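You operate a simulated robot arm through the tools that you are given. There is no shell and no other tool.

You are at the controls of a simulated robot arm. One attempt, no reset.

TASK
Swap the full handset in the charger for the counter handset with the lowest battery.
Fine: charger off first and on again after; stand the full one in the tray, the low one in the middle slot. Set down upright: cordless handset.

Only the result counts: the job must be done as asked and must still hold three seconds after the hand-in. Knocking over, shifting, dropping, spilling or breaking anything else fails it.

THE ROBOT
A 7-joint arm with a two-finger parallel gripper, fixed in place. Base frame: the origin is at the foot of the arm, x ahead of it, y to its left, z up. Lengths are in m, angles in rad, forces in N, time in s.
Its first joint turns from -2.601 to 2.601 rad. Payload 3.5 kg.
The TCP is the grasp point between the finger pads, 0.023 m short of the fingertips. In the tool frame z runs along the fingers and y along their closing line. Largest opening 0.094 m; finger width 0.038, thickness 0.01; the body of the gripper, 0.054 by 0.096 m, starts 0.039 m behind the TCP.
Orientation is told as [roll, pitch, yaw] about the base's x, y, z axes, in that order, counted from this pose: with the fingers straight down and closing along the base's y, the tool's x points along the base's -x, its y along +y and its z along -z.

THE INTERFACE
- The arm moves only by the tool servo_tool. Its argument "deltas" is a list of rows, each a list of 7 numbers: the finger opening in m, from 0 to 0.094, then the shift along the base's x, y, z in m, then the turn, a rotation vector about the base's x, y, z in rad. In form: [[claw, x, y, z, ax, ay, az], ...]. A call has 1 to 20 rows; each row shifts and turns the commanded pose from where the row before left it. Each row takes 0.2 s and may step no farther than 0.05 m and 0.15 rad from the row before; otherwise, or with a gripper value out of range, the whole call is refused. Where a pose cannot be reached the arm comes as near as it can. A force on the tool above 40 N (or 10 N above the force at the start of the call, whichever is more), or a blocked arm, ends the call early, and 0.2 s more pass. The fingers move at their own pace (about 0.153 m/s each) and stop on an object; they squeeze with about 33 N. The grip force told is the motor's: it shows also when the fingers shut on nothing. Time passes only in rows, and 0.2 s behind the last, so rows that do not move let the fingers close. It gives the time, the measured TCP pose, the force on the tool (base axes), the opening and the grip force at its end, in the units of the frame above (readings bear some noise), with the torque about the TCP (base axes, N m) and any sound that the robot's microphone picked up.
- Cameras (640 x 400 px; columns grow to the right, rows downward): "scene" is fixed at [0.22, 0.6495, 1.4479]; the picture's right is [-0.31, -0.95, 0.00], its down [-0.53, 0.17, -0.83] and it looks along [0.79, -0.26, -0.56] (base axes); focal length 374 px, centre (320, 200). "wrist" rides on the gripper at [0.086, 0.016, -0.074] in the tool frame; the picture's right is [-0.18, 0.98, 0.00], its down [-0.58, -0.11, -0.81] and it looks along [-0.79, -0.15, 0.59] (tool axes); focal length 243 px, centre (320, 200). There is no depth. A picture from a camera that has moved, and an enlarged one, comes with that camera's place and axes in the base frame and with its lens.
- get_image(camera): a new picture of that camera. It takes no simulated time.
- enlarge(camera, box): a new picture of the part [left, top, right, bottom] of that camera's present view, enlarged. It takes no simulated time.
- job_done(): hands the job in; it is judged then, once.

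Nothing tells you positions but the pictures and the camera data. Unless the task says otherwise, let go and move clear before handing in.

The tools are called after ">>>" as name(argument=value, ...) on one line, values as JSON. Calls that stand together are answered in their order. servo_tool: Moves the arm, as the interface text tells. Its arguments: {"type":"object","properties":{"deltas":{"type":"array"}},"required":["deltas"]} The other tools are called the same way: get_image (camera) takes a picture; enlarge (camera, box) takes an enlarged picture of a part of a camera's view; job_done () hands the job in.

At the start:

```text
time_s: 0.0
tool_pos: [1.0548, 0.3016, 1.1411]
orientation: [0.0, 0.0, 0.0]
contact_force: [-0.7, 0.2, -0.6]
ft_torque: [-0.04, 0.02, -0.01]
grip_width: 0.0938
finger_force: 0.2
```

scene: 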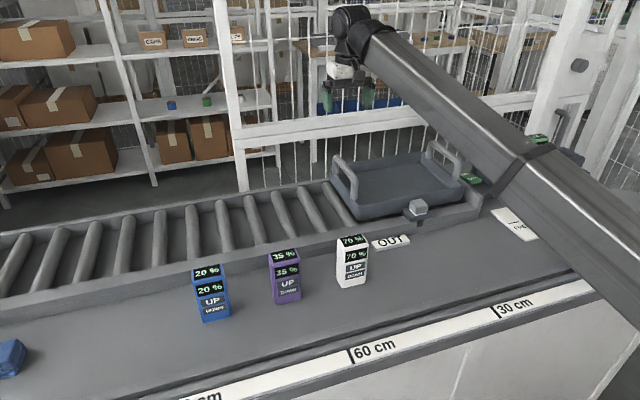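
wrist: 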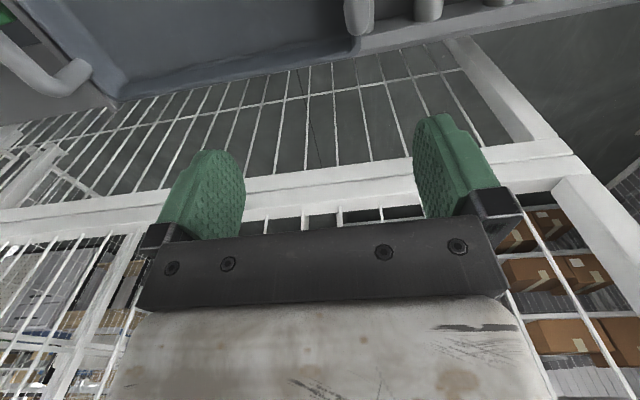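

I see three counter handsets (blue 20 %, purple 35 %, white 70 %), a tray at the back, and something partly hidden behind the arm on the right, which is probably the charger. I'll enlarge the views before moving anything.

>>> enlarge(camera="scene", box=[420, 100, 640, 260])

>>> enlarge(camera="scene", box=[160, 210, 420, 350])

>>> enlarge(camera="scene", box=[300, 120, 500, 260])

>>> enlarge(camera="scene", box=[0, 300, 160, 400])

```text
2.50 times, centred on (530, 180) of scene
camera zoom: at [0.22, 0.6495, 1.4479], right [-0.31, -0.95, 0.0], down [-0.53, 0.17, -0.83], along [0.79, -0.26, -0.56], focal length 934 px, centre (-205, 250)
```

zoom: 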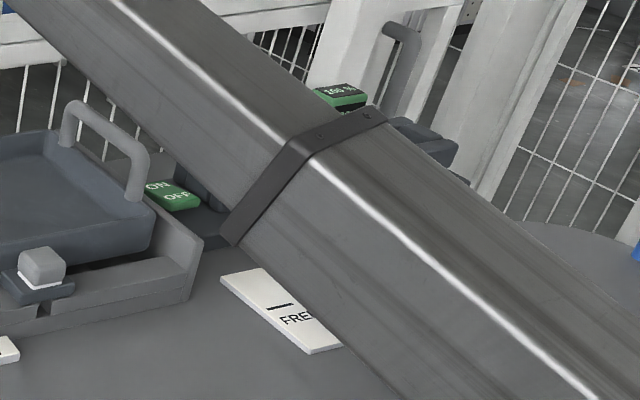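

```text
2.46 times, centred on (290, 280) of scene
camera zoom: at [0.22, 0.6495, 1.4479], right [-0.31, -0.95, 0.0], down [-0.53, 0.17, -0.83], along [0.79, -0.26, -0.56], focal length 920 px, centre (394, 3)
```

zoom: 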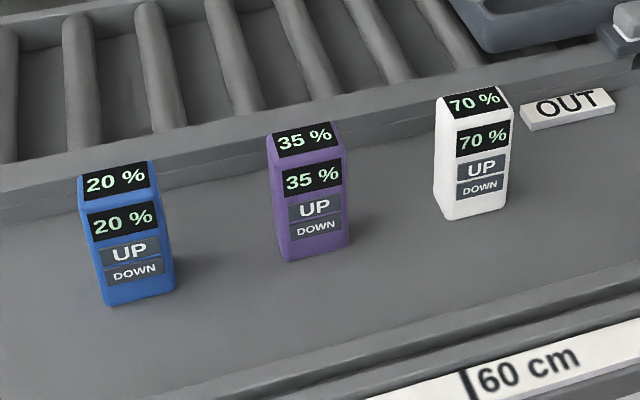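

```text
2.86 times, centred on (400, 190) of scene
camera zoom: at [0.22, 0.6495, 1.4479], right [-0.31, -0.95, 0.0], down [-0.53, 0.17, -0.83], along [0.79, -0.26, -0.56], focal length 1068 px, centre (91, 229)
```

zoom: 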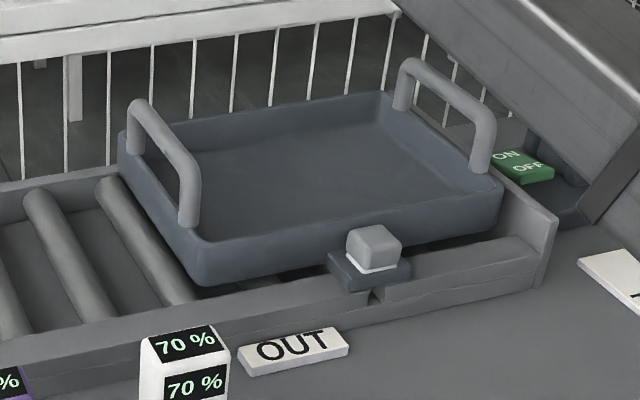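

```text
4.00 times, centred on (80, 350) of scene
camera zoom: at [0.22, 0.6495, 1.4479], right [-0.31, -0.95, 0.0], down [-0.53, 0.17, -0.83], along [0.79, -0.26, -0.56], focal length 1495 px, centre (1280, -400)
```

zoom: 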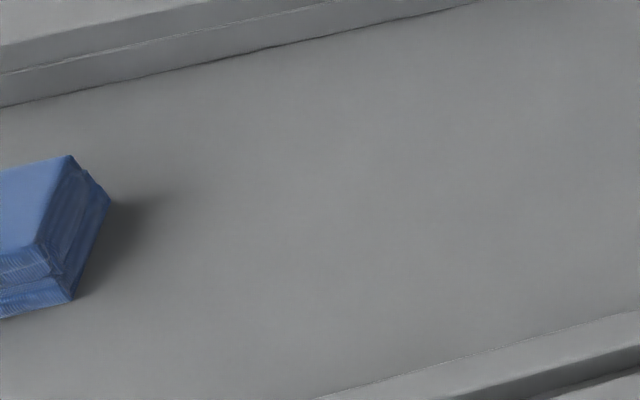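

The counter looks to be at about z≈0.86 (taken from the ruler marks), with handsets near x≈0.72, and the arm hides the charger. I'll pull the arm back and to the right, staying high, so both cameras can see the charger.

>>> servo_tool(deltas=[[0.094, -0.03, -0.02, 0.01, 0, 0, 0], [0.094, -0.03, -0.025, 0.01, 0, 0, 0], [0.094, -0.03, -0.025, 0.01, 0, 0, 0], [0.094, -0.03, -0.025, 0.01, 0, 0, 0], [0.094, -0.03, -0.025, 0.01, 0, 0, 0], [0.094, -0.03, -0.025, 0.01, 0, 0, 0], [0.094, -0.03, -0.025, 0.01, 0, 0, 0], [0.094, -0.03, -0.025, 0.01, 0, 0, 0], [0.094, -0.03, -0.025, 0.01, 0, 0, 0], [0.094, -0.03, -0.025, 0.01, 0, 0, 0]])

```text
time_s: 0.9
tool_pos: [0.9557, 0.2215, 1.174]
orientation: [0.003, -0.011, -0.012]
contact_force: [4.7, -0.8, -7.8]
ft_torque: [-0.02, -0.56, 0.02]
grip_width: 0.0939
finger_force: 0.1
stopped in row 4: the force on the tool passed its limit at 54 N (the readings are from after the stop); the commanded pose is now the measured one
```

The move stopped on a force spike, so I need to see whether the arm touched something or it was just the motion. I'll take pictures from both cameras.

>>> get_image(camera="scene")

>>> get_image(camera="wrist")

```text
taken
```

scene: 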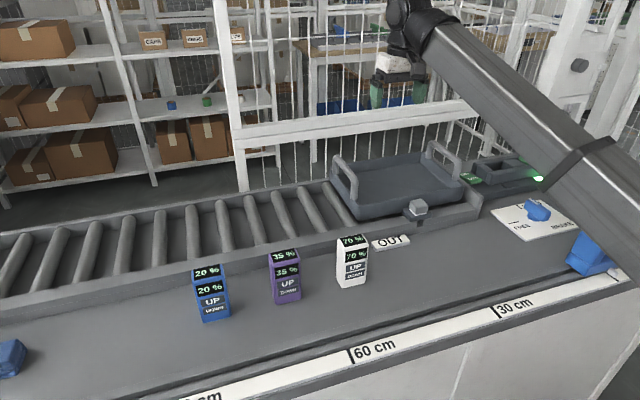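

```text
taken
camera wrist: at [0.8692, 0.2393, 1.2481], right [0.2, 0.98, 0.0], down [0.57, -0.12, 0.81], along [0.8, -0.16, -0.58], focal length 243 px, centre (320, 200)
```

wrist: 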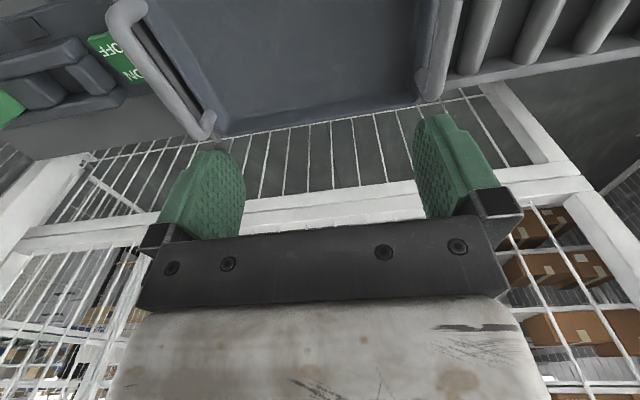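

Nothing is in contact; the spike seems to come from the arm starting too fast. A charger bay, a switch and a labelled plate are now visible on the right, so I'll keep going with slower, ramped steps.

>>> servo_tool(deltas=[[0.094, -0.005, -0.004, 0.002, 0, 0, 0], [0.094, -0.01, -0.008, 0.004, 0, 0, 0], [0.094, -0.015, -0.012, 0.005, 0, 0, 0], [0.094, -0.02, -0.016, 0.006, 0, 0, 0], [0.094, -0.02, -0.02, 0.006, 0, 0, 0], [0.094, -0.025, -0.02, 0.006, 0, 0, 0], [0.094, -0.025, -0.02, 0.006, 0, 0, 0], [0.094, -0.025, -0.02, 0.006, 0, 0, 0], [0.094, -0.025, -0.02, 0.006, 0, 0, 0], [0.094, -0.025, -0.02, 0.006, 0, 0, 0], [0.094, -0.025, -0.02, 0.006, 0, 0, 0], [0.094, -0.025, -0.02, 0.0, 0, 0, 0], [0.094, -0.025, -0.02, 0.0, 0, 0, 0], [0.094, -0.025, -0.02, 0.0, 0, 0, 0], [0.094, -0.025, -0.02, 0.0, 0, 0, 0], [0.094, -0.02, -0.02, 0.0, 0, 0, 0], [0.094, -0.02, -0.02, 0.0, 0, 0, 0], [0.094, -0.015, -0.015, 0.0, 0, 0, 0], [0.094, -0.01, -0.01, 0.0, 0, 0, 0], [0.094, -0.005, -0.005, 0, 0, 0, 0]])

```text
time_s: 1.5
tool_pos: [0.9469, 0.2133, 1.1795]
orientation: [0.002, -0.017, -0.017]
contact_force: [4.8, -0.2, -10.1]
ft_torque: [0.0, -0.53, 0.01]
grip_width: 0.0942
finger_force: 0.1
stopped in row 2: the force on the tool passed its limit at 47 N (the readings are from after the stop); the commanded pose is now the measured one
```

The force is still building with small steps, so this may be a real contact or settling. I'll hold still for a moment and read the force at rest.

>>> servo_tool(deltas=[[0.094, 0, 0, 0, 0, 0, 0], [0.094, 0, 0, 0, 0, 0, 0], [0.094, 0, 0, 0, 0, 0, 0]])

>>> enlarge(camera="scene", box=[340, 0, 500, 120])

```text
time_s: 2.3
tool_pos: [0.9476, 0.2141, 1.1791]
orientation: [0.003, -0.018, -0.018]
contact_force: [8.4, 1.8, -17.2]
ft_torque: [-0.24, -1.07, -0.23]
grip_width: 0.0941
finger_force: 0.0
```

```text
3.33 times, centred on (420, 60) of scene
camera zoom: at [0.22, 0.6495, 1.4479], right [-0.31, -0.95, 0.0], down [-0.53, 0.17, -0.83], along [0.79, -0.26, -0.56], focal length 1246 px, centre (-13, 667)
```

zoom: 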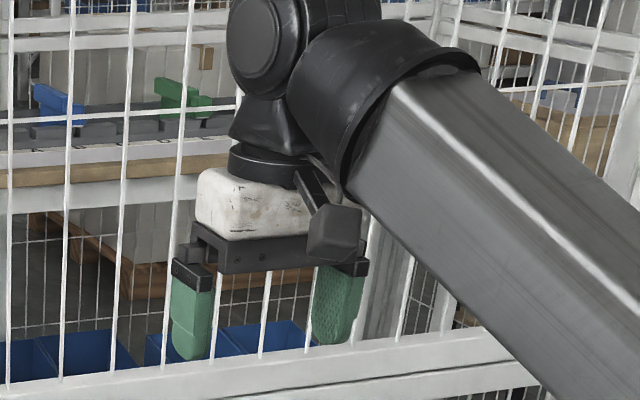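

The enlargement shows the wrist camera bracket pressing against the arm's own forearm, so this is self-contact and nothing on the counter is involved. Lowering the tool should flatten the forearm and free it, so I'll go down in small steps and watch the force.

>>> servo_tool(deltas=[[0.094, 0.003, 0, -0.005, 0, 0, 0], [0.094, 0.003, 0, -0.01, 0, 0, 0], [0.094, 0, 0, -0.015, 0, 0, 0], [0.094, 0, 0, -0.015, 0, 0, 0], [0.094, 0, 0, -0.01, 0, 0, 0], [0.094, 0, 0, 0, 0, 0, 0]])

>>> enlarge(camera="scene", box=[340, 0, 500, 120])

>>> get_image(camera="scene")

```text
time_s: 3.7
tool_pos: [0.9534, 0.2138, 1.1223]
orientation: [0.002, -0.018, -0.018]
contact_force: [0.6, 0.5, -0.6]
ft_torque: [-0.01, 0.01, -0.02]
grip_width: 0.094
finger_force: 0.1
```

```text
3.33 times, centred on (420, 60) of scene
camera zoom: at [0.22, 0.6495, 1.4479], right [-0.31, -0.95, 0.0], down [-0.53, 0.17, -0.83], along [0.79, -0.26, -0.56], focal length 1246 px, centre (-13, 667)
```

zoom: 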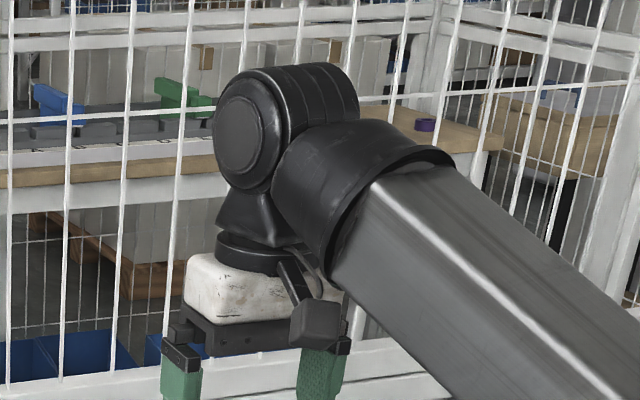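

```text
taken
```

scene: 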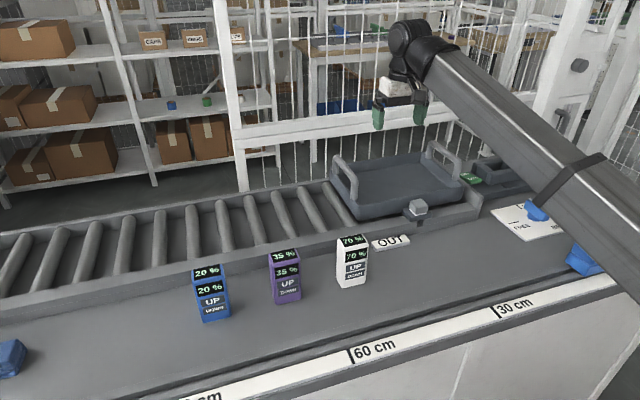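

The bracket is clear of the forearm and the force is back to zero. I'll pull in toward the base at about this height, with ramped steps and slightly descending.

>>> servo_tool(deltas=[[0.094, -0.005, -0.005, -0.002, 0, 0, 0], [0.094, -0.01, -0.008, -0.003, 0, 0, 0], [0.094, -0.015, -0.012, -0.004, 0, 0, 0], [0.094, -0.02, -0.016, -0.004, 0, 0, 0], [0.094, -0.02, -0.02, -0.003, 0, 0, 0], [0.094, -0.02, -0.02, -0.003, 0, 0, 0], [0.094, -0.02, -0.02, -0.002, 0, 0, 0], [0.094, -0.02, -0.02, 0, 0, 0, 0], [0.094, -0.02, -0.02, 0, 0, 0, 0], [0.094, -0.015, -0.02, 0, 0, 0, 0], [0.094, -0.01, -0.01, 0, 0, 0, 0], [0.094, -0.005, -0.005, 0, 0, 0, 0]])

>>> get_image(camera="scene")

>>> get_image(camera="wrist")

```text
time_s: 5.8
tool_pos: [0.7956, 0.0618, 1.1027]
orientation: [0.001, -0.024, -0.025]
contact_force: [1.5, -1.8, -3.2]
ft_torque: [0.1, -0.14, 0.14]
grip_width: 0.094
finger_force: 0.1
stopped in row 10: the force on the tool passed its limit at 47 N (the readings are from after the stop); the commanded pose is now the measured one
```

```text
taken
```

scene: 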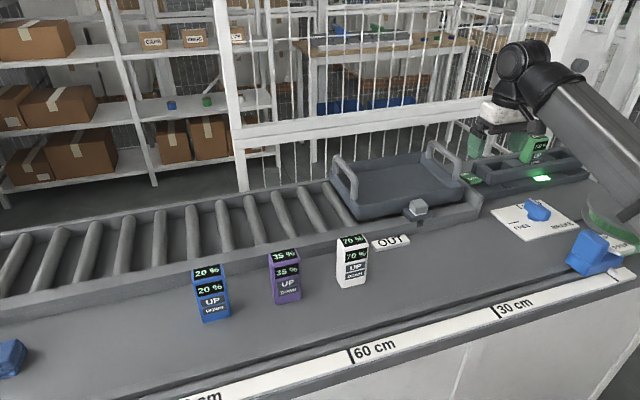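

```text
taken
camera wrist: at [0.7079, 0.08, 1.1751], right [0.21, 0.98, 0.01], down [0.56, -0.12, 0.82], along [0.8, -0.17, -0.57], focal length 243 px, centre (320, 200)
```

wrist: 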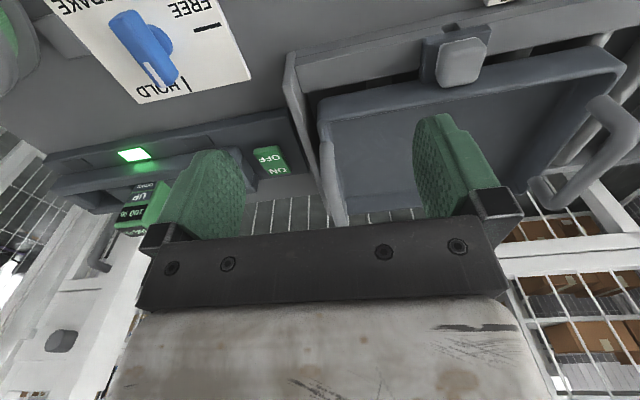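

Now the charger bay, its ON/OFF rocker, a lit indicator and the green full handset are in view, along with a knob plate reading FREE/BRAKE/HOLD. The self-contact came back slightly, so I'll look closely before moving again.

>>> enlarge(camera="scene", box=[440, 110, 640, 240])

>>> enlarge(camera="wrist", box=[0, 0, 320, 280])

>>> enlarge(camera="scene", box=[500, 180, 640, 300])

>>> enlarge(camera="scene", box=[450, 30, 640, 180])

```text
3.08 times, centred on (540, 175) of scene
camera zoom: at [0.22, 0.6495, 1.4479], right [-0.31, -0.95, 0.0], down [-0.53, 0.17, -0.83], along [0.79, -0.26, -0.56], focal length 1150 px, centre (-357, 277)
```

zoom: 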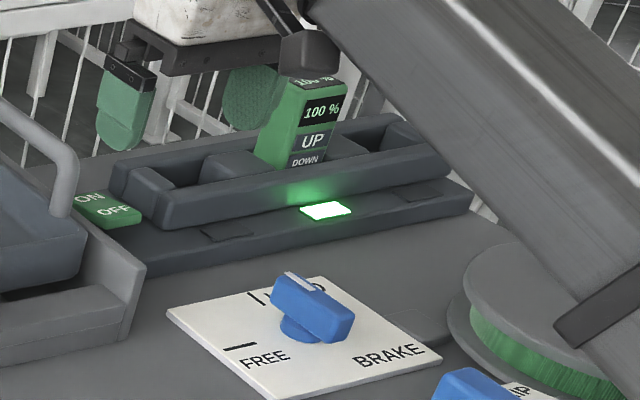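

```text
1.43 times, centred on (160, 140) of wrist
camera zoom: at [0.7079, 0.08, 1.1751], right [0.21, 0.98, 0.01], down [0.56, -0.12, 0.82], along [0.8, -0.17, -0.57], focal length 347 px, centre (549, 286)
```

zoom: 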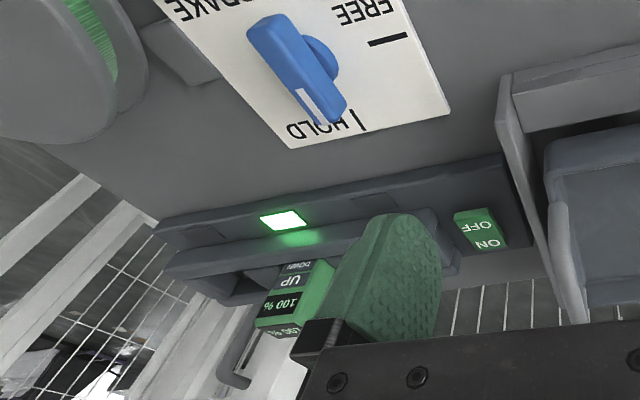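

```text
3.33 times, centred on (570, 240) of scene
camera zoom: at [0.22, 0.6495, 1.4479], right [-0.31, -0.95, 0.0], down [-0.53, 0.17, -0.83], along [0.79, -0.26, -0.56], focal length 1246 px, centre (-513, 67)
```

zoom: 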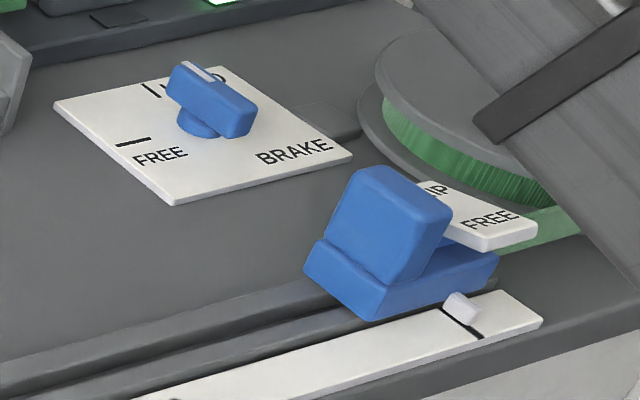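

```text
2.67 times, centred on (545, 105) of scene
camera zoom: at [0.22, 0.6495, 1.4479], right [-0.31, -0.95, 0.0], down [-0.53, 0.17, -0.83], along [0.79, -0.26, -0.56], focal length 997 px, centre (-280, 453)
```

zoom: 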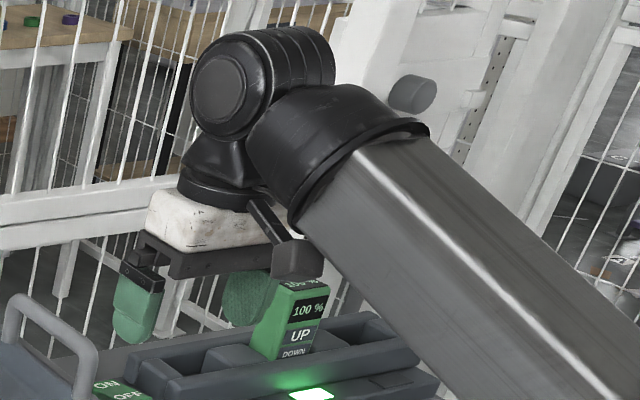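

The full green handset stands in the charger's middle slot (its indicator is lit), the rocker is near (0.98, -0.06, 0.89), and the knob is on HOLD, which I'll leave alone. I'll lower slightly to free the bracket, then shift right for a clear wrist view of the charger.

>>> servo_tool(deltas=[[0.094, 0.002, 0, -0.005, 0, 0, 0], [0.094, 0.002, 0, -0.01, 0, 0, 0], [0.094, 0, 0, -0.015, 0, 0, 0], [0.094, 0, -0.005, -0.01, 0, 0, 0.01], [0.094, -0.003, -0.01, -0.005, 0, 0, 0.01], [0.094, -0.005, -0.015, 0, 0, 0.01, 0], [0.094, -0.005, -0.02, 0, 0, 0.01, 0], [0.094, -0.005, -0.02, 0, 0, 0, 0], [0.094, -0.005, -0.02, 0, 0, 0, 0], [0.094, -0.005, -0.02, 0, 0, 0, 0], [0.094, -0.005, -0.02, 0, 0, 0, 0], [0.094, -0.005, -0.02, 0, 0, 0, 0], [0.094, -0.005, -0.02, 0, 0, 0, 0], [0.094, -0.005, -0.015, 0, 0, 0, 0], [0.094, -0.003, -0.01, 0, 0, 0, 0], [0.094, 0, -0.005, 0, 0, 0, 0], [0.094, 0, 0, 0, 0, 0, 0]])

>>> get_image(camera="scene")

>>> get_image(camera="wrist")

```text
time_s: 8.7
tool_pos: [0.7567, -0.1123, 1.0577]
orientation: [0.002, -0.008, -0.008]
contact_force: [2.8, -3.3, -7.8]
ft_torque: [0.15, -0.45, 0.27]
grip_width: 0.0941
finger_force: 0.1
stopped in row 14: the force on the tool passed its limit at 43 N (the readings are from after the stop); the commanded pose is now the measured one
```

```text
taken
```

scene: 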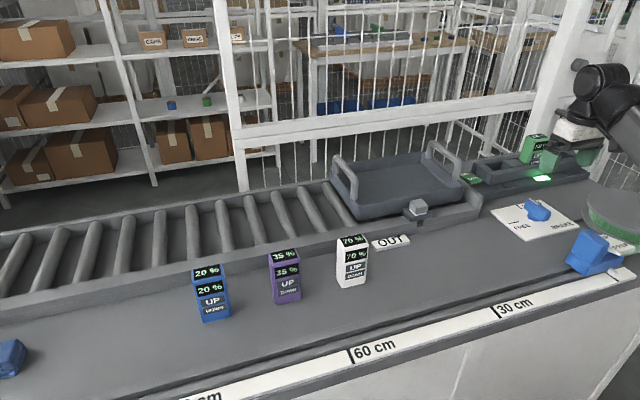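

```text
taken
camera wrist: at [0.6692, -0.0958, 1.1312], right [0.19, 0.98, 0.0], down [0.57, -0.11, 0.81], along [0.8, -0.15, -0.58], focal length 243 px, centre (320, 200)
```

wrist: 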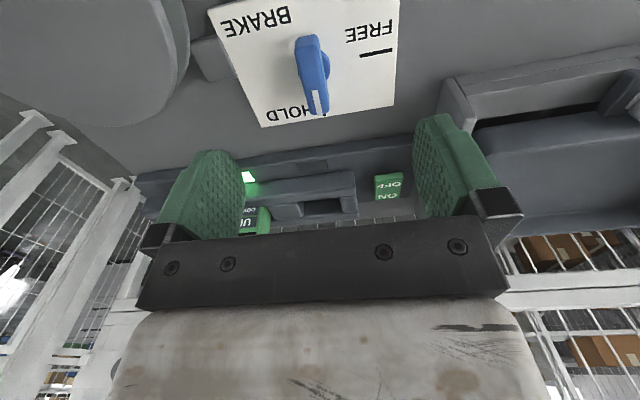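

The bracket touched the forearm again at this reach, so I need to stay farther out or lower. The scene camera now shows the charger well, so I'll enlarge it.

>>> enlarge(camera="scene", box=[450, 115, 610, 215])

>>> enlarge(camera="scene", box=[450, 150, 530, 200])

>>> enlarge(camera="wrist", box=[220, 130, 440, 250])

>>> enlarge(camera="scene", box=[320, 130, 500, 240])

```text
4.00 times, centred on (530, 165) of scene
camera zoom: at [0.22, 0.6495, 1.4479], right [-0.31, -0.95, 0.0], down [-0.53, 0.17, -0.83], along [0.79, -0.26, -0.56], focal length 1495 px, centre (-520, 340)
```

zoom: 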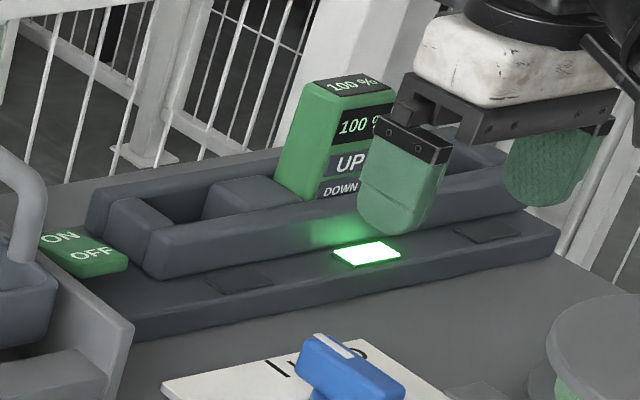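

```text
8.00 times, centred on (490, 175) of scene
camera zoom: at [0.22, 0.6495, 1.4479], right [-0.31, -0.95, 0.0], down [-0.53, 0.17, -0.83], along [0.79, -0.26, -0.56], focal length 2990 px, centre (-1040, 400)
```

zoom: 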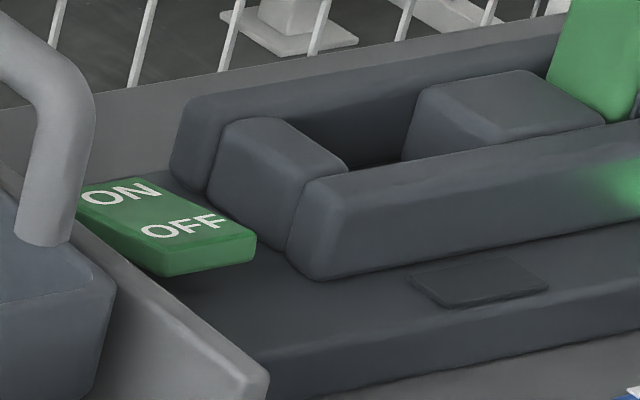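

```text
2.91 times, centred on (330, 190) of wrist
camera zoom: at [0.6692, -0.0958, 1.1312], right [0.19, 0.98, 0.0], down [0.57, -0.11, 0.81], along [0.8, -0.15, -0.58], focal length 706 px, centre (291, 229)
```

zoom: 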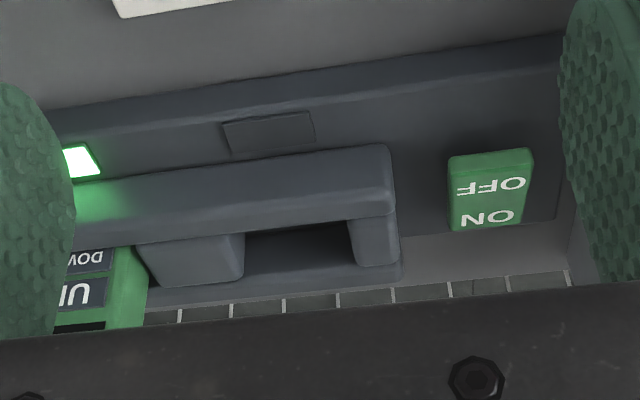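

```text
3.56 times, centred on (410, 185) of scene
camera zoom: at [0.22, 0.6495, 1.4479], right [-0.31, -0.95, 0.0], down [-0.53, 0.17, -0.83], along [0.79, -0.26, -0.56], focal length 1329 px, centre (0, 253)
```

zoom: 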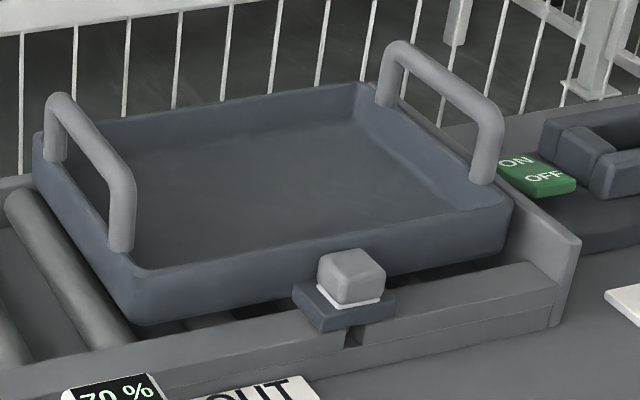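

The rocker's OFF half is the near edge and is raised, so the charger is ON; the slots are pockets between a front and a rear rail. I'll move out a little to free the bracket and slide right to see the green handset between the fingers.

>>> servo_tool(deltas=[[0.094, 0.004, 0, -0.002, 0, 0, 0], [0.094, 0.008, 0, -0.003, 0, 0, 0], [0.094, 0.01, -0.003, -0.003, 0, 0, 0], [0.094, 0.01, -0.006, -0.002, 0, 0, 0], [0.094, 0.005, -0.01, 0, 0, 0, 0], [0.094, 0.0, -0.015, 0, 0, 0, 0], [0.094, 0.0, -0.015, 0, 0, 0, 0], [0.094, 0.0, -0.015, 0, 0, 0, 0], [0.094, 0, -0.01, 0, 0, 0, 0], [0.094, 0, -0.005, 0, 0, 0, 0], [0.094, 0, 0, 0, 0, 0, 0]])

>>> get_image(camera="scene")

>>> get_image(camera="wrist")

```text
time_s: 11.1
tool_pos: [0.7926, -0.1915, 1.0458]
orientation: [0.001, -0.009, -0.008]
contact_force: [-0.7, -0.2, 0.0]
ft_torque: [0.0, 0.0, 0.0]
grip_width: 0.0941
finger_force: 0.1
```

```text
taken
```

scene: 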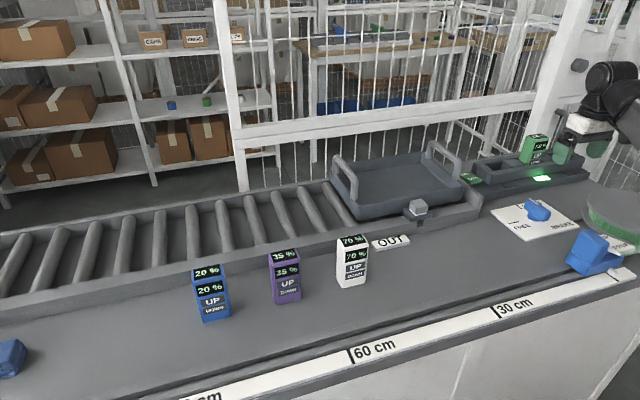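

```text
taken
camera wrist: at [0.706, -0.1745, 1.1214], right [0.19, 0.98, 0.0], down [0.57, -0.12, 0.81], along [0.8, -0.15, -0.58], focal length 243 px, centre (320, 200)
```

wrist: 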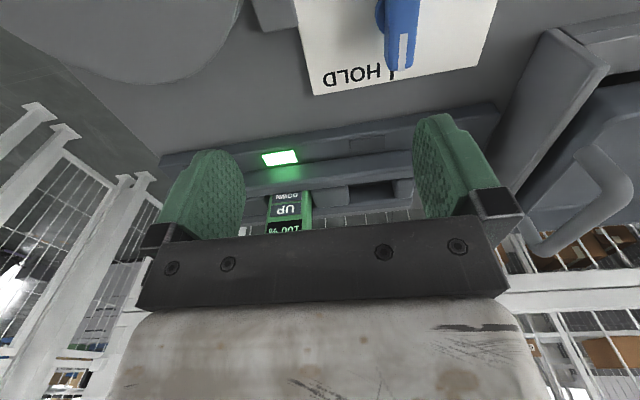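

>>> enlarge(camera="wrist", box=[220, 130, 420, 240])

>>> enlarge(camera="scene", box=[500, 120, 600, 200])

>>> enlarge(camera="scene", box=[190, 255, 240, 330])

>>> enlarge(camera="scene", box=[260, 240, 380, 310])

```text
3.20 times, centred on (320, 185) of wrist
camera zoom: at [0.706, -0.1745, 1.1214], right [0.19, 0.98, 0.0], down [0.57, -0.12, 0.81], along [0.8, -0.15, -0.58], focal length 776 px, centre (320, 248)
```

zoom: 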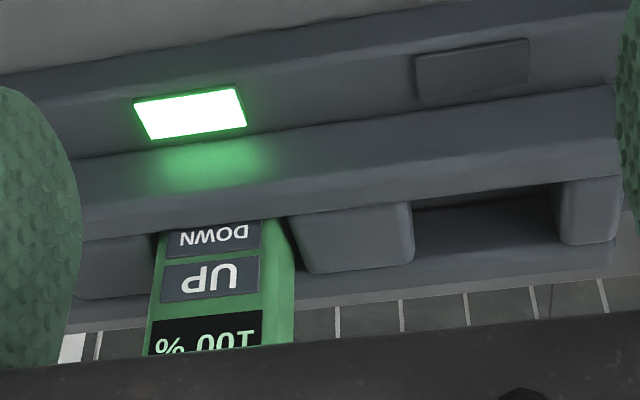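

```text
5.00 times, centred on (550, 160) of scene
camera zoom: at [0.22, 0.6495, 1.4479], right [-0.31, -0.95, 0.0], down [-0.53, 0.17, -0.83], along [0.79, -0.26, -0.56], focal length 1869 px, centre (-830, 400)
```

zoom: 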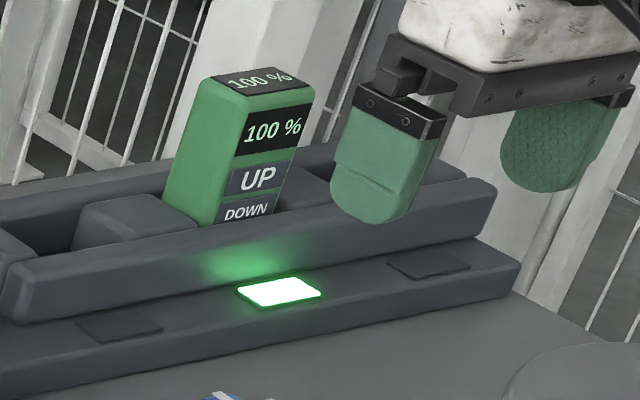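

```text
5.33 times, centred on (215, 292) of scene
camera zoom: at [0.22, 0.6495, 1.4479], right [-0.31, -0.95, 0.0], down [-0.53, 0.17, -0.83], along [0.79, -0.26, -0.56], focal length 1993 px, centre (880, -293)
```

zoom: 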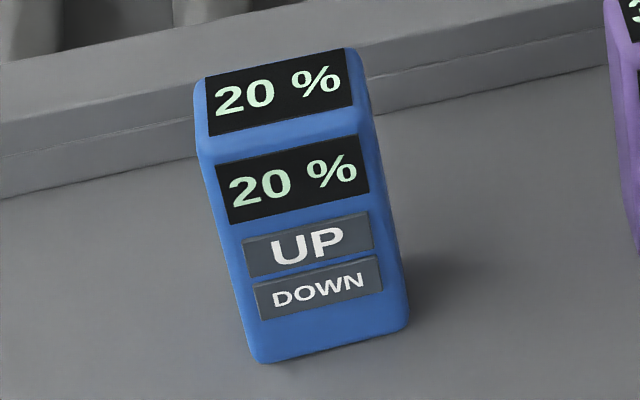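

```text
5.33 times, centred on (320, 275) of scene
camera zoom: at [0.22, 0.6495, 1.4479], right [-0.31, -0.95, 0.0], down [-0.53, 0.17, -0.83], along [0.79, -0.26, -0.56], focal length 1993 px, centre (320, -200)
```

zoom: 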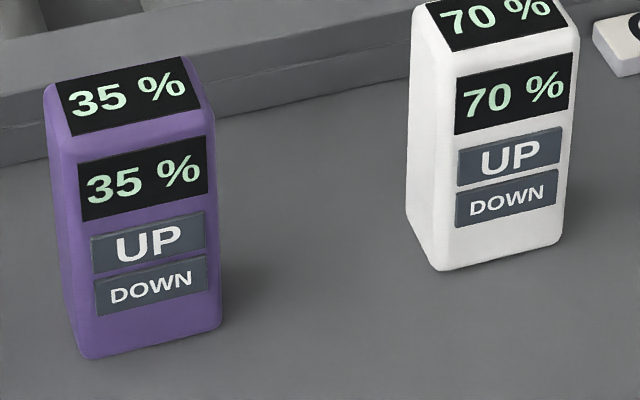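

Working figures: counter z≈0.857, the green handset at about (0.979, -0.268) with its base at z≈0.889, the rocker centred at (0.98, -0.061) with OFF at its near end, the tray spanning x 0.89–1.09 and y 0.05–0.33, and blue 20 % at (0.741, 0.690). I'll close the fingers and move above the OFF half.

>>> servo_tool(deltas=[[0.04, 0, 0.005, 0, 0, 0, 0], [0.0, 0.003, 0.01, 0, 0, 0, 0], [0.0, 0.005, 0.015, 0, 0, 0, 0], [0.0, 0.007, 0.02, 0, 0, 0, 0], [0.0, 0.01, 0.02, 0, 0, 0, 0], [0.0, 0.01, 0.02, 0, 0, 0, 0], [0.0, 0.015, 0.015, 0, 0, 0, 0], [0.0, 0.02, 0.015, 0, 0, 0, 0], [0.0, 0.02, 0.008, 0, 0, 0, 0], [0.0, 0.02, 0.003, 0, 0, 0, 0], [0.0, 0.015, 0, 0, 0, 0, 0], [0.0, 0.015, 0, 0, 0, 0, 0], [0.0, 0.01, 0, 0, 0, 0, 0], [0.0, 0.008, 0, 0, 0, 0, 0], [0.0, 0.005, 0, 0, 0, 0, 0], [0.0, 0, 0, 0, 0, 0, 0]])

>>> get_image(camera="scene")

>>> get_image(camera="wrist")

```text
time_s: 14.5
tool_pos: [0.9558, -0.0611, 1.0471]
orientation: [0.003, -0.009, -0.008]
contact_force: [-0.9, 0.1, 0.3]
ft_torque: [-0.01, 0.04, 0.01]
grip_width: 0.0
finger_force: 33.0
```

```text
taken
```

scene: 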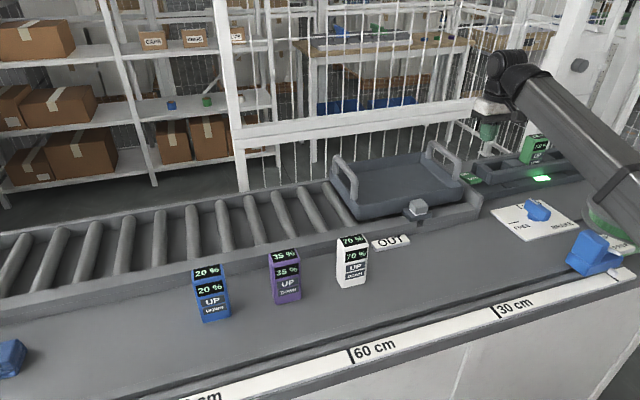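

```text
taken
camera wrist: at [0.869, -0.0442, 1.1213], right [0.19, 0.98, 0.0], down [0.57, -0.12, 0.81], along [0.8, -0.15, -0.58], focal length 243 px, centre (320, 200)
```

wrist: 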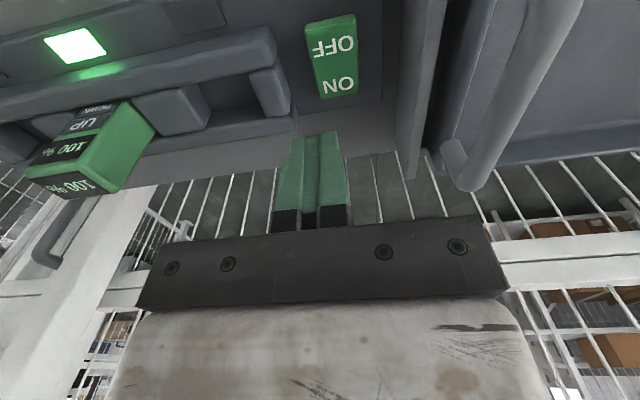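

The fingers are closed and just in front of the raised OFF end; the close wrist view puts the rocker centre nearer y≈-0.052. I'll shift a little in +y, then descend to just above it.

>>> servo_tool(deltas=[[0.0, 0.001, 0.004, -0.005, 0, 0, 0], [0.0, 0, 0.004, -0.01, 0, 0, 0], [0.0, 0, 0.001, -0.015, 0, 0, 0], [0.0, 0, 0, -0.02, 0, 0, 0], [0.0, 0, 0, -0.02, 0, 0, 0], [0.0, 0, 0, -0.015, 0, 0, 0], [0.0, 0, 0, -0.01, 0, 0, 0], [0.0, 0, 0, -0.005, 0, 0, 0], [0.0, 0, 0, 0, 0, 0, 0]])

>>> get_image(camera="wrist")

>>> enlarge(camera="scene", box=[430, 110, 560, 200])

```text
time_s: 16.5
tool_pos: [0.9566, -0.0521, 0.9476]
orientation: [0.003, -0.008, -0.01]
contact_force: [0.2, 0.9, 0.1]
ft_torque: [0.02, -0.03, 0.01]
grip_width: 0.0
finger_force: 32.7
```

```text
taken
camera wrist: at [0.8699, -0.0346, 1.0214], right [0.19, 0.98, 0.0], down [0.57, -0.12, 0.81], along [0.8, -0.15, -0.58], focal length 243 px, centre (320, 200)
```

wrist: 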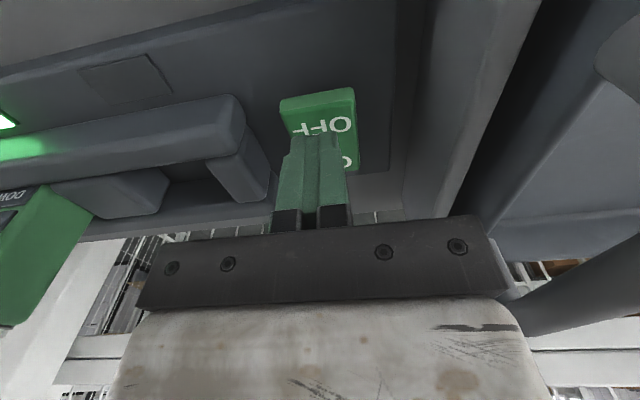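

```text
4.44 times, centred on (495, 155) of scene
camera zoom: at [0.22, 0.6495, 1.4479], right [-0.31, -0.95, 0.0], down [-0.53, 0.17, -0.83], along [0.79, -0.26, -0.56], focal length 1661 px, centre (-458, 400)
```

zoom: 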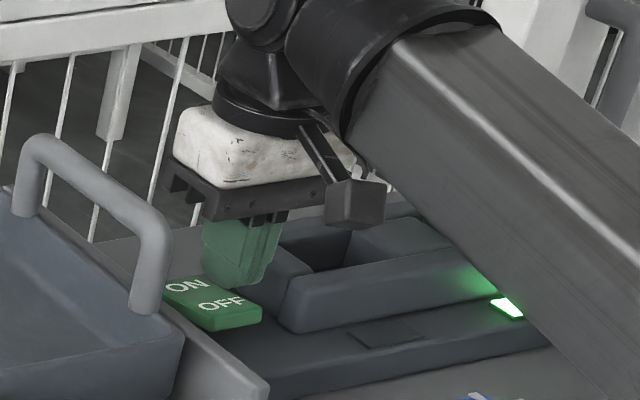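

The fingertip pair is centred over the OFF half with about 2 cm to go. I'll lower slowly in small steps.

>>> servo_tool(deltas=[[0.0, 0, 0.001, -0.004, 0, 0, 0], [0.0, 0, 0.001, -0.005, 0, 0, 0], [0.0, 0, 0, -0.005, 0, 0, 0], [0.0, 0, 0, -0.003, 0, 0, 0], [0.0, 0, 0, -0.003, 0, 0, 0], [0.0, 0, 0, -0.002, 0, 0, 0], [0.0, 0, 0, 0, 0, 0, 0]])

>>> get_image(camera="wrist")

```text
time_s: 18.0
tool_pos: [0.9584, -0.0503, 0.9285]
orientation: [0.001, -0.012, -0.01]
contact_force: [-5.3, 0.1, 13.1]
ft_torque: [-0.08, -0.02, -0.04]
grip_width: 0.0
finger_force: 33.0
stopped in row 7: the force on the tool passed its limit at 44 N (the readings are from after the stop); the commanded pose is now the measured one
```

```text
taken
camera wrist: at [0.8697, -0.0325, 1.0035], right [0.19, 0.98, 0.0], down [0.57, -0.11, 0.81], along [0.8, -0.15, -0.58], focal length 243 px, centre (320, 200)
```

wrist: 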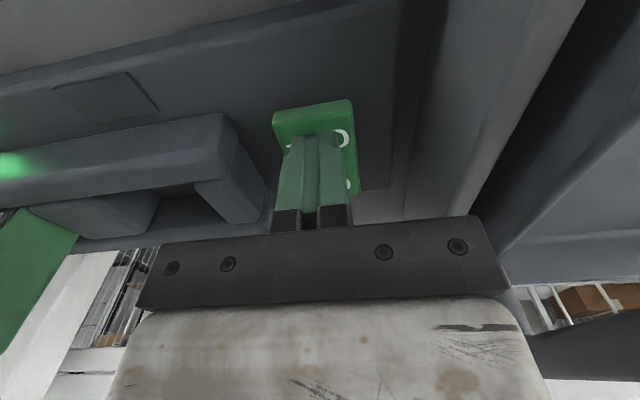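

The fingertip is on the OFF end at z≈0.905 and the light is still on, so the rocker hasn't gone over yet. I'll press further in millimetre steps.

>>> servo_tool(deltas=[[0.0, -0.002, 0, 0.001, 0, 0, 0], [0.0, -0.002, 0, -0.001, 0, 0, 0], [0.0, 0, 0, -0.001, 0, 0, 0], [0.0, 0, 0, 0, 0, 0, 0], [0.0, 0, 0, -0.001, 0, 0, 0], [0.0, 0, 0, 0, 0, 0, 0], [0.0, 0, 0, -0.001, 0, 0, 0], [0.0, 0, 0, 0, 0, 0, 0]])

>>> enlarge(camera="scene", box=[430, 110, 560, 200])

```text
time_s: 18.9
tool_pos: [0.9558, -0.0493, 0.9301]
orientation: [0.001, -0.018, -0.009]
contact_force: [0.9, -0.7, 6.9]
ft_torque: [0.03, -0.14, -0.11]
grip_width: 0.0
finger_force: 32.8
stopped in row 4: the force on the tool passed its limit at 42 N (the readings are from after the stop); the commanded pose is now the measured one
```

```text
4.44 times, centred on (495, 155) of scene
camera zoom: at [0.22, 0.6495, 1.4479], right [-0.31, -0.95, 0.0], down [-0.53, 0.17, -0.83], along [0.79, -0.26, -0.56], focal length 1661 px, centre (-458, 400)
```

zoom: 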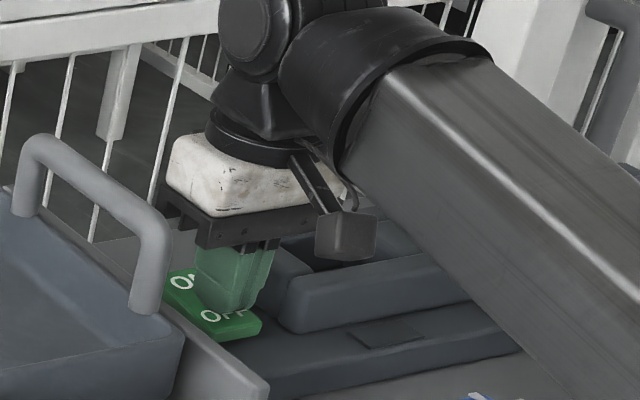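

The tip is bearing close to the pivot because the fingertips are rounded, so it lacks leverage. I'll lift a few millimetres, move nearer the OFF edge and press again gently.

>>> servo_tool(deltas=[[0.0, 0, 0, 0.004, 0, 0, 0], [0.0, -0.004, -0.001, 0.001, 0, 0, 0], [0.0, -0.004, -0.001, 0, 0, 0, 0], [0.0, 0, 0, -0.002, 0, 0, 0], [0.0, 0, 0, -0.002, 0, 0, 0], [0.0, 0, 0, -0.001, 0, 0, 0], [0.0, 0, 0, -0.001, 0, 0, 0], [0.0, 0, 0, -0.001, 0, 0, 0], [0.0, 0, 0, -0.001, 0, 0, 0], [0.0, 0, 0, -0.001, 0, 0, 0], [0.0, 0, 0, -0.001, 0, 0, 0]])

>>> get_image(camera="wrist")

>>> enlarge(camera="scene", box=[430, 110, 560, 200])

```text
time_s: 21.1
tool_pos: [0.9469, -0.0511, 0.9298]
orientation: [0.002, -0.02, -0.01]
contact_force: [-5.6, -0.5, 12.0]
ft_torque: [0.01, -0.1, -0.13]
grip_width: 0.0001
finger_force: 32.9
stopped in row 10: the force on the tool passed its limit at 43 N (the readings are from after the stop); the commanded pose is now the measured one
```

```text
taken
camera wrist: at [0.8592, -0.0347, 1.0021], right [0.19, 0.98, 0.0], down [0.56, -0.12, 0.82], along [0.8, -0.15, -0.58], focal length 243 px, centre (320, 200)
```

wrist: 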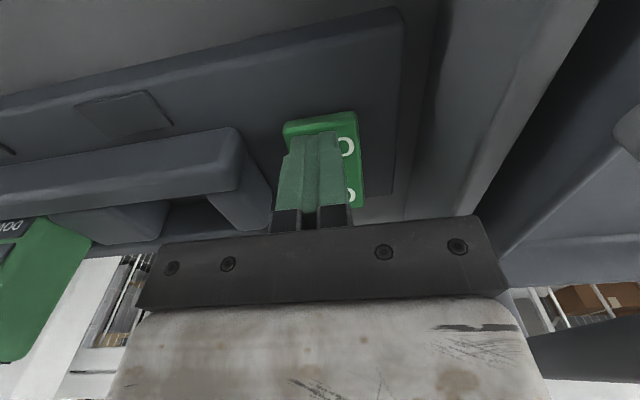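

```text
4.44 times, centred on (495, 155) of scene
camera zoom: at [0.22, 0.6495, 1.4479], right [-0.31, -0.95, 0.0], down [-0.53, 0.17, -0.83], along [0.79, -0.26, -0.56], focal length 1661 px, centre (-458, 400)
```

zoom: 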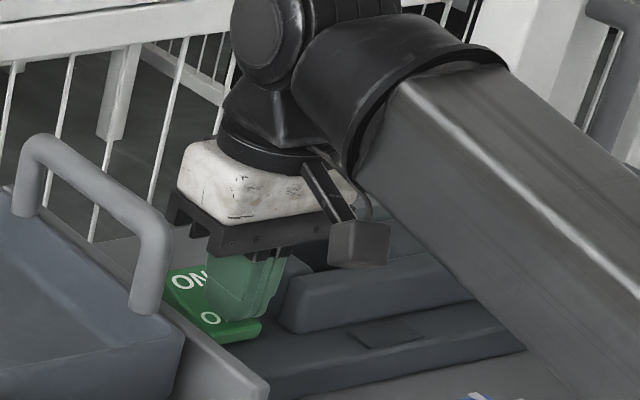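

The indicator glow on the rail seems to have gone dark, so the rocker may have gone over. I'll lift off and check.

>>> servo_tool(deltas=[[0.0, 0, 0, 0.003, 0, 0, 0], [0.0, 0, 0, 0.008, 0, 0, 0], [0.0, 0, 0, 0.015, 0, 0, 0], [0.0, 0, 0, 0.02, 0, 0, 0], [0.0, 0, 0, 0.02, 0, 0, 0], [0.0, 0, 0, 0.02, 0, 0, 0], [0.0, 0, 0, 0.015, 0, 0, 0], [0.0, 0, 0, 0.005, 0, 0, 0], [0.0, 0, 0, 0, 0, 0, 0]])

>>> get_image(camera="wrist")

>>> enlarge(camera="scene", box=[430, 120, 590, 220])

```text
time_s: 23.1
tool_pos: [0.9479, -0.0521, 1.0339]
orientation: [0.003, -0.019, -0.009]
contact_force: [0.0, 0.3, 0.2]
ft_torque: [0.0, 0.02, 0.01]
grip_width: 0.0
finger_force: 33.2
```

```text
taken
camera wrist: at [0.8607, -0.0349, 1.1067], right [0.19, 0.98, 0.01], down [0.56, -0.12, 0.82], along [0.8, -0.15, -0.58], focal length 243 px, centre (320, 200)
```

wrist: 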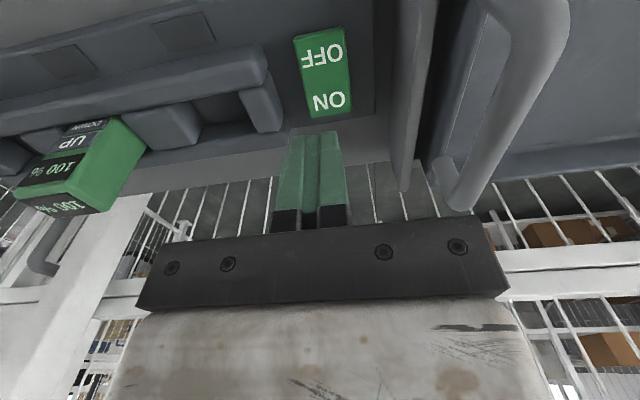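

```text
4.00 times, centred on (510, 170) of scene
camera zoom: at [0.22, 0.6495, 1.4479], right [-0.31, -0.95, 0.0], down [-0.53, 0.17, -0.83], along [0.79, -0.26, -0.56], focal length 1495 px, centre (-440, 320)
```

zoom: 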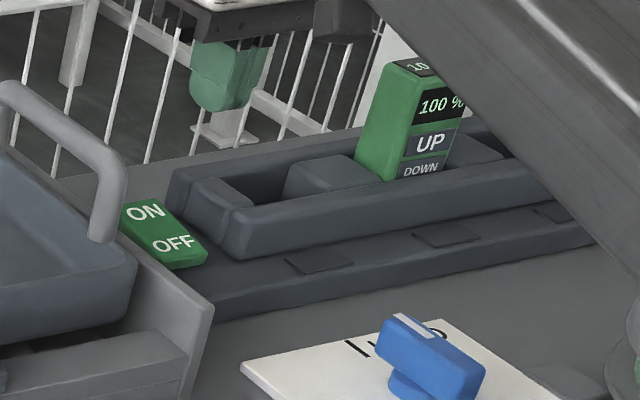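

The charger is off: the indicators are dark and the ON end is now raised. Next I'll open the fingers and move above the full green handset, at about (0.976, -0.262) with its top at z≈1.0.

>>> servo_tool(deltas=[[0.02, 0, -0.005, 0.01, 0, 0.005, 0], [0.06, 0.002, -0.01, 0.01, 0, 0.005, 0.005], [0.094, 0.003, -0.015, 0.01, 0, 0.005, 0.005], [0.094, 0.003, -0.02, 0.005, 0, 0, 0], [0.094, 0.003, -0.02, 0, 0, 0, 0], [0.094, 0.003, -0.02, 0, 0, 0, 0], [0.094, 0.003, -0.02, 0, 0, 0, 0], [0.094, 0.003, -0.02, 0, 0, 0, 0], [0.094, 0.003, -0.02, 0, 0, 0, 0], [0.094, 0.002, -0.02, 0, 0, 0, 0], [0.094, 0.002, -0.015, 0, 0, 0, 0], [0.094, 0, -0.015, 0, 0, 0, 0], [0.094, 0, -0.01, 0, 0, 0, 0], [0.094, 0, 0, 0, 0, 0, 0]])

>>> get_image(camera="wrist")

>>> enlarge(camera="scene", box=[460, 80, 620, 200])

```text
time_s: 26.1
tool_pos: [0.975, -0.2617, 1.068]
orientation: [0.001, -0.003, 0.001]
contact_force: [0.5, 0.0, 0.1]
ft_torque: [-0.02, 0.02, 0.0]
grip_width: 0.0939
finger_force: 0.0
```

```text
taken
camera wrist: at [0.888, -0.2457, 1.1434], right [0.18, 0.98, 0.0], down [0.58, -0.11, 0.81], along [0.8, -0.15, -0.59], focal length 243 px, centre (320, 200)
```

wrist: 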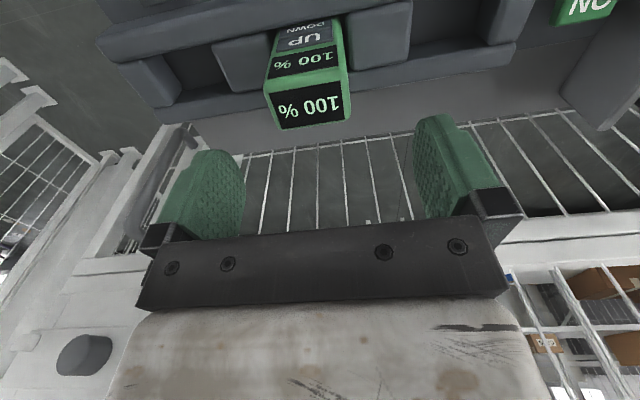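

```text
3.33 times, centred on (540, 140) of scene
camera zoom: at [0.22, 0.6495, 1.4479], right [-0.31, -0.95, 0.0], down [-0.53, 0.17, -0.83], along [0.79, -0.26, -0.56], focal length 1246 px, centre (-413, 400)
```

zoom: 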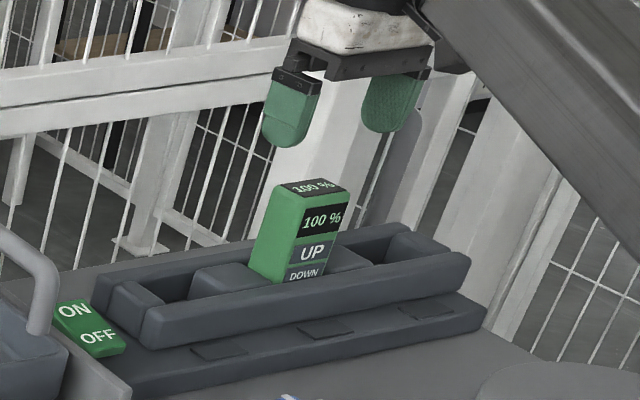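

>>> enlarge(camera="wrist", box=[230, 0, 430, 150])

```text
2.67 times, centred on (330, 75) of wrist
camera zoom: at [0.888, -0.2457, 1.1434], right [0.18, 0.98, 0.0], down [0.58, -0.11, 0.81], along [0.8, -0.15, -0.59], focal length 647 px, centre (293, 533)
```

zoom: 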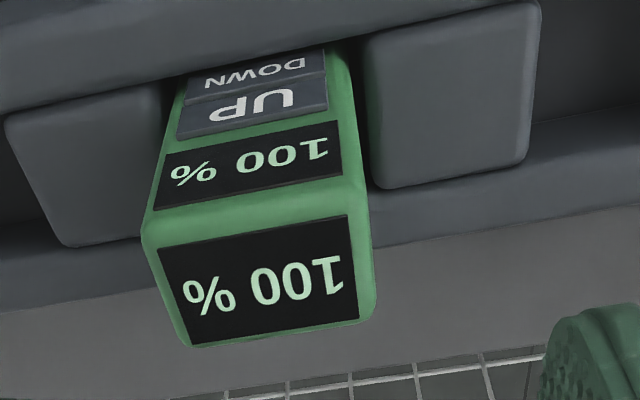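

The close view gives the handset's centre as (0.9765, -0.269), 0.050 wide and 0.033 deep, with its top at z≈1.0 and no yaw. I'll centre on it and descend to grip its sides, keeping off the front buttons.

>>> servo_tool(deltas=[[0.094, 0.001, -0.003, 0, 0, 0, 0], [0.094, 0.0005, -0.0045, -0.003, 0, 0, 0], [0.094, 0, 0, -0.007, 0, 0, 0], [0.094, 0, 0, -0.012, 0, 0, 0], [0.094, 0, 0, -0.015, 0, 0, 0], [0.094, 0, 0, -0.015, 0, 0, 0], [0.094, 0, 0, -0.015, 0, 0, 0], [0.094, 0, 0, -0.012, 0, 0, 0], [0.094, 0, 0, -0.008, 0, 0, 0], [0.094, 0, 0, -0.005, 0, 0, 0], [0.094, 0, 0, -0.003, 0, 0, 0], [0.094, 0, 0, 0, 0, 0, 0]])

>>> get_image(camera="wrist")

>>> enlarge(camera="scene", box=[460, 80, 620, 200])

```text
time_s: 28.7
tool_pos: [0.9761, -0.269, 0.9749]
orientation: [0.003, -0.004, 0.002]
contact_force: [-0.3, 0.6, 0.1]
ft_torque: [-0.03, 0.02, -0.01]
grip_width: 0.094
finger_force: 0.1
```

```text
taken
camera wrist: at [0.8893, -0.2532, 1.0481], right [0.18, 0.98, 0.0], down [0.58, -0.11, 0.81], along [0.8, -0.15, -0.59], focal length 243 px, centre (320, 200)
```

wrist: 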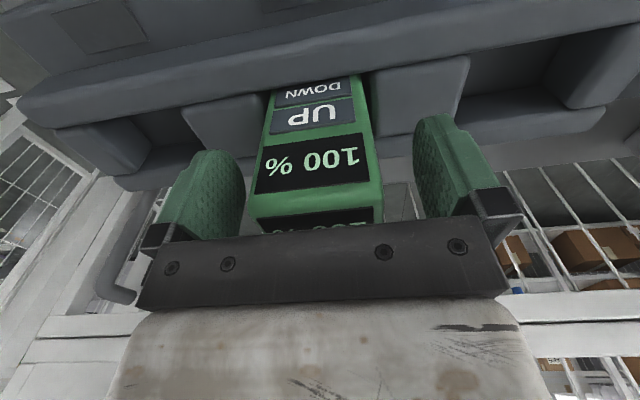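

```text
3.33 times, centred on (540, 140) of scene
camera zoom: at [0.22, 0.6495, 1.4479], right [-0.31, -0.95, 0.0], down [-0.53, 0.17, -0.83], along [0.79, -0.26, -0.56], focal length 1246 px, centre (-413, 400)
```

zoom: 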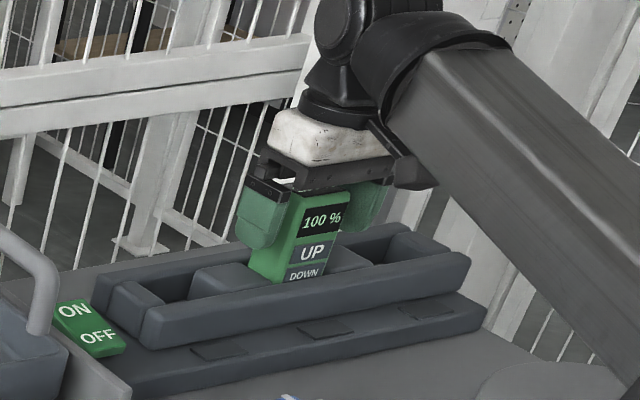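

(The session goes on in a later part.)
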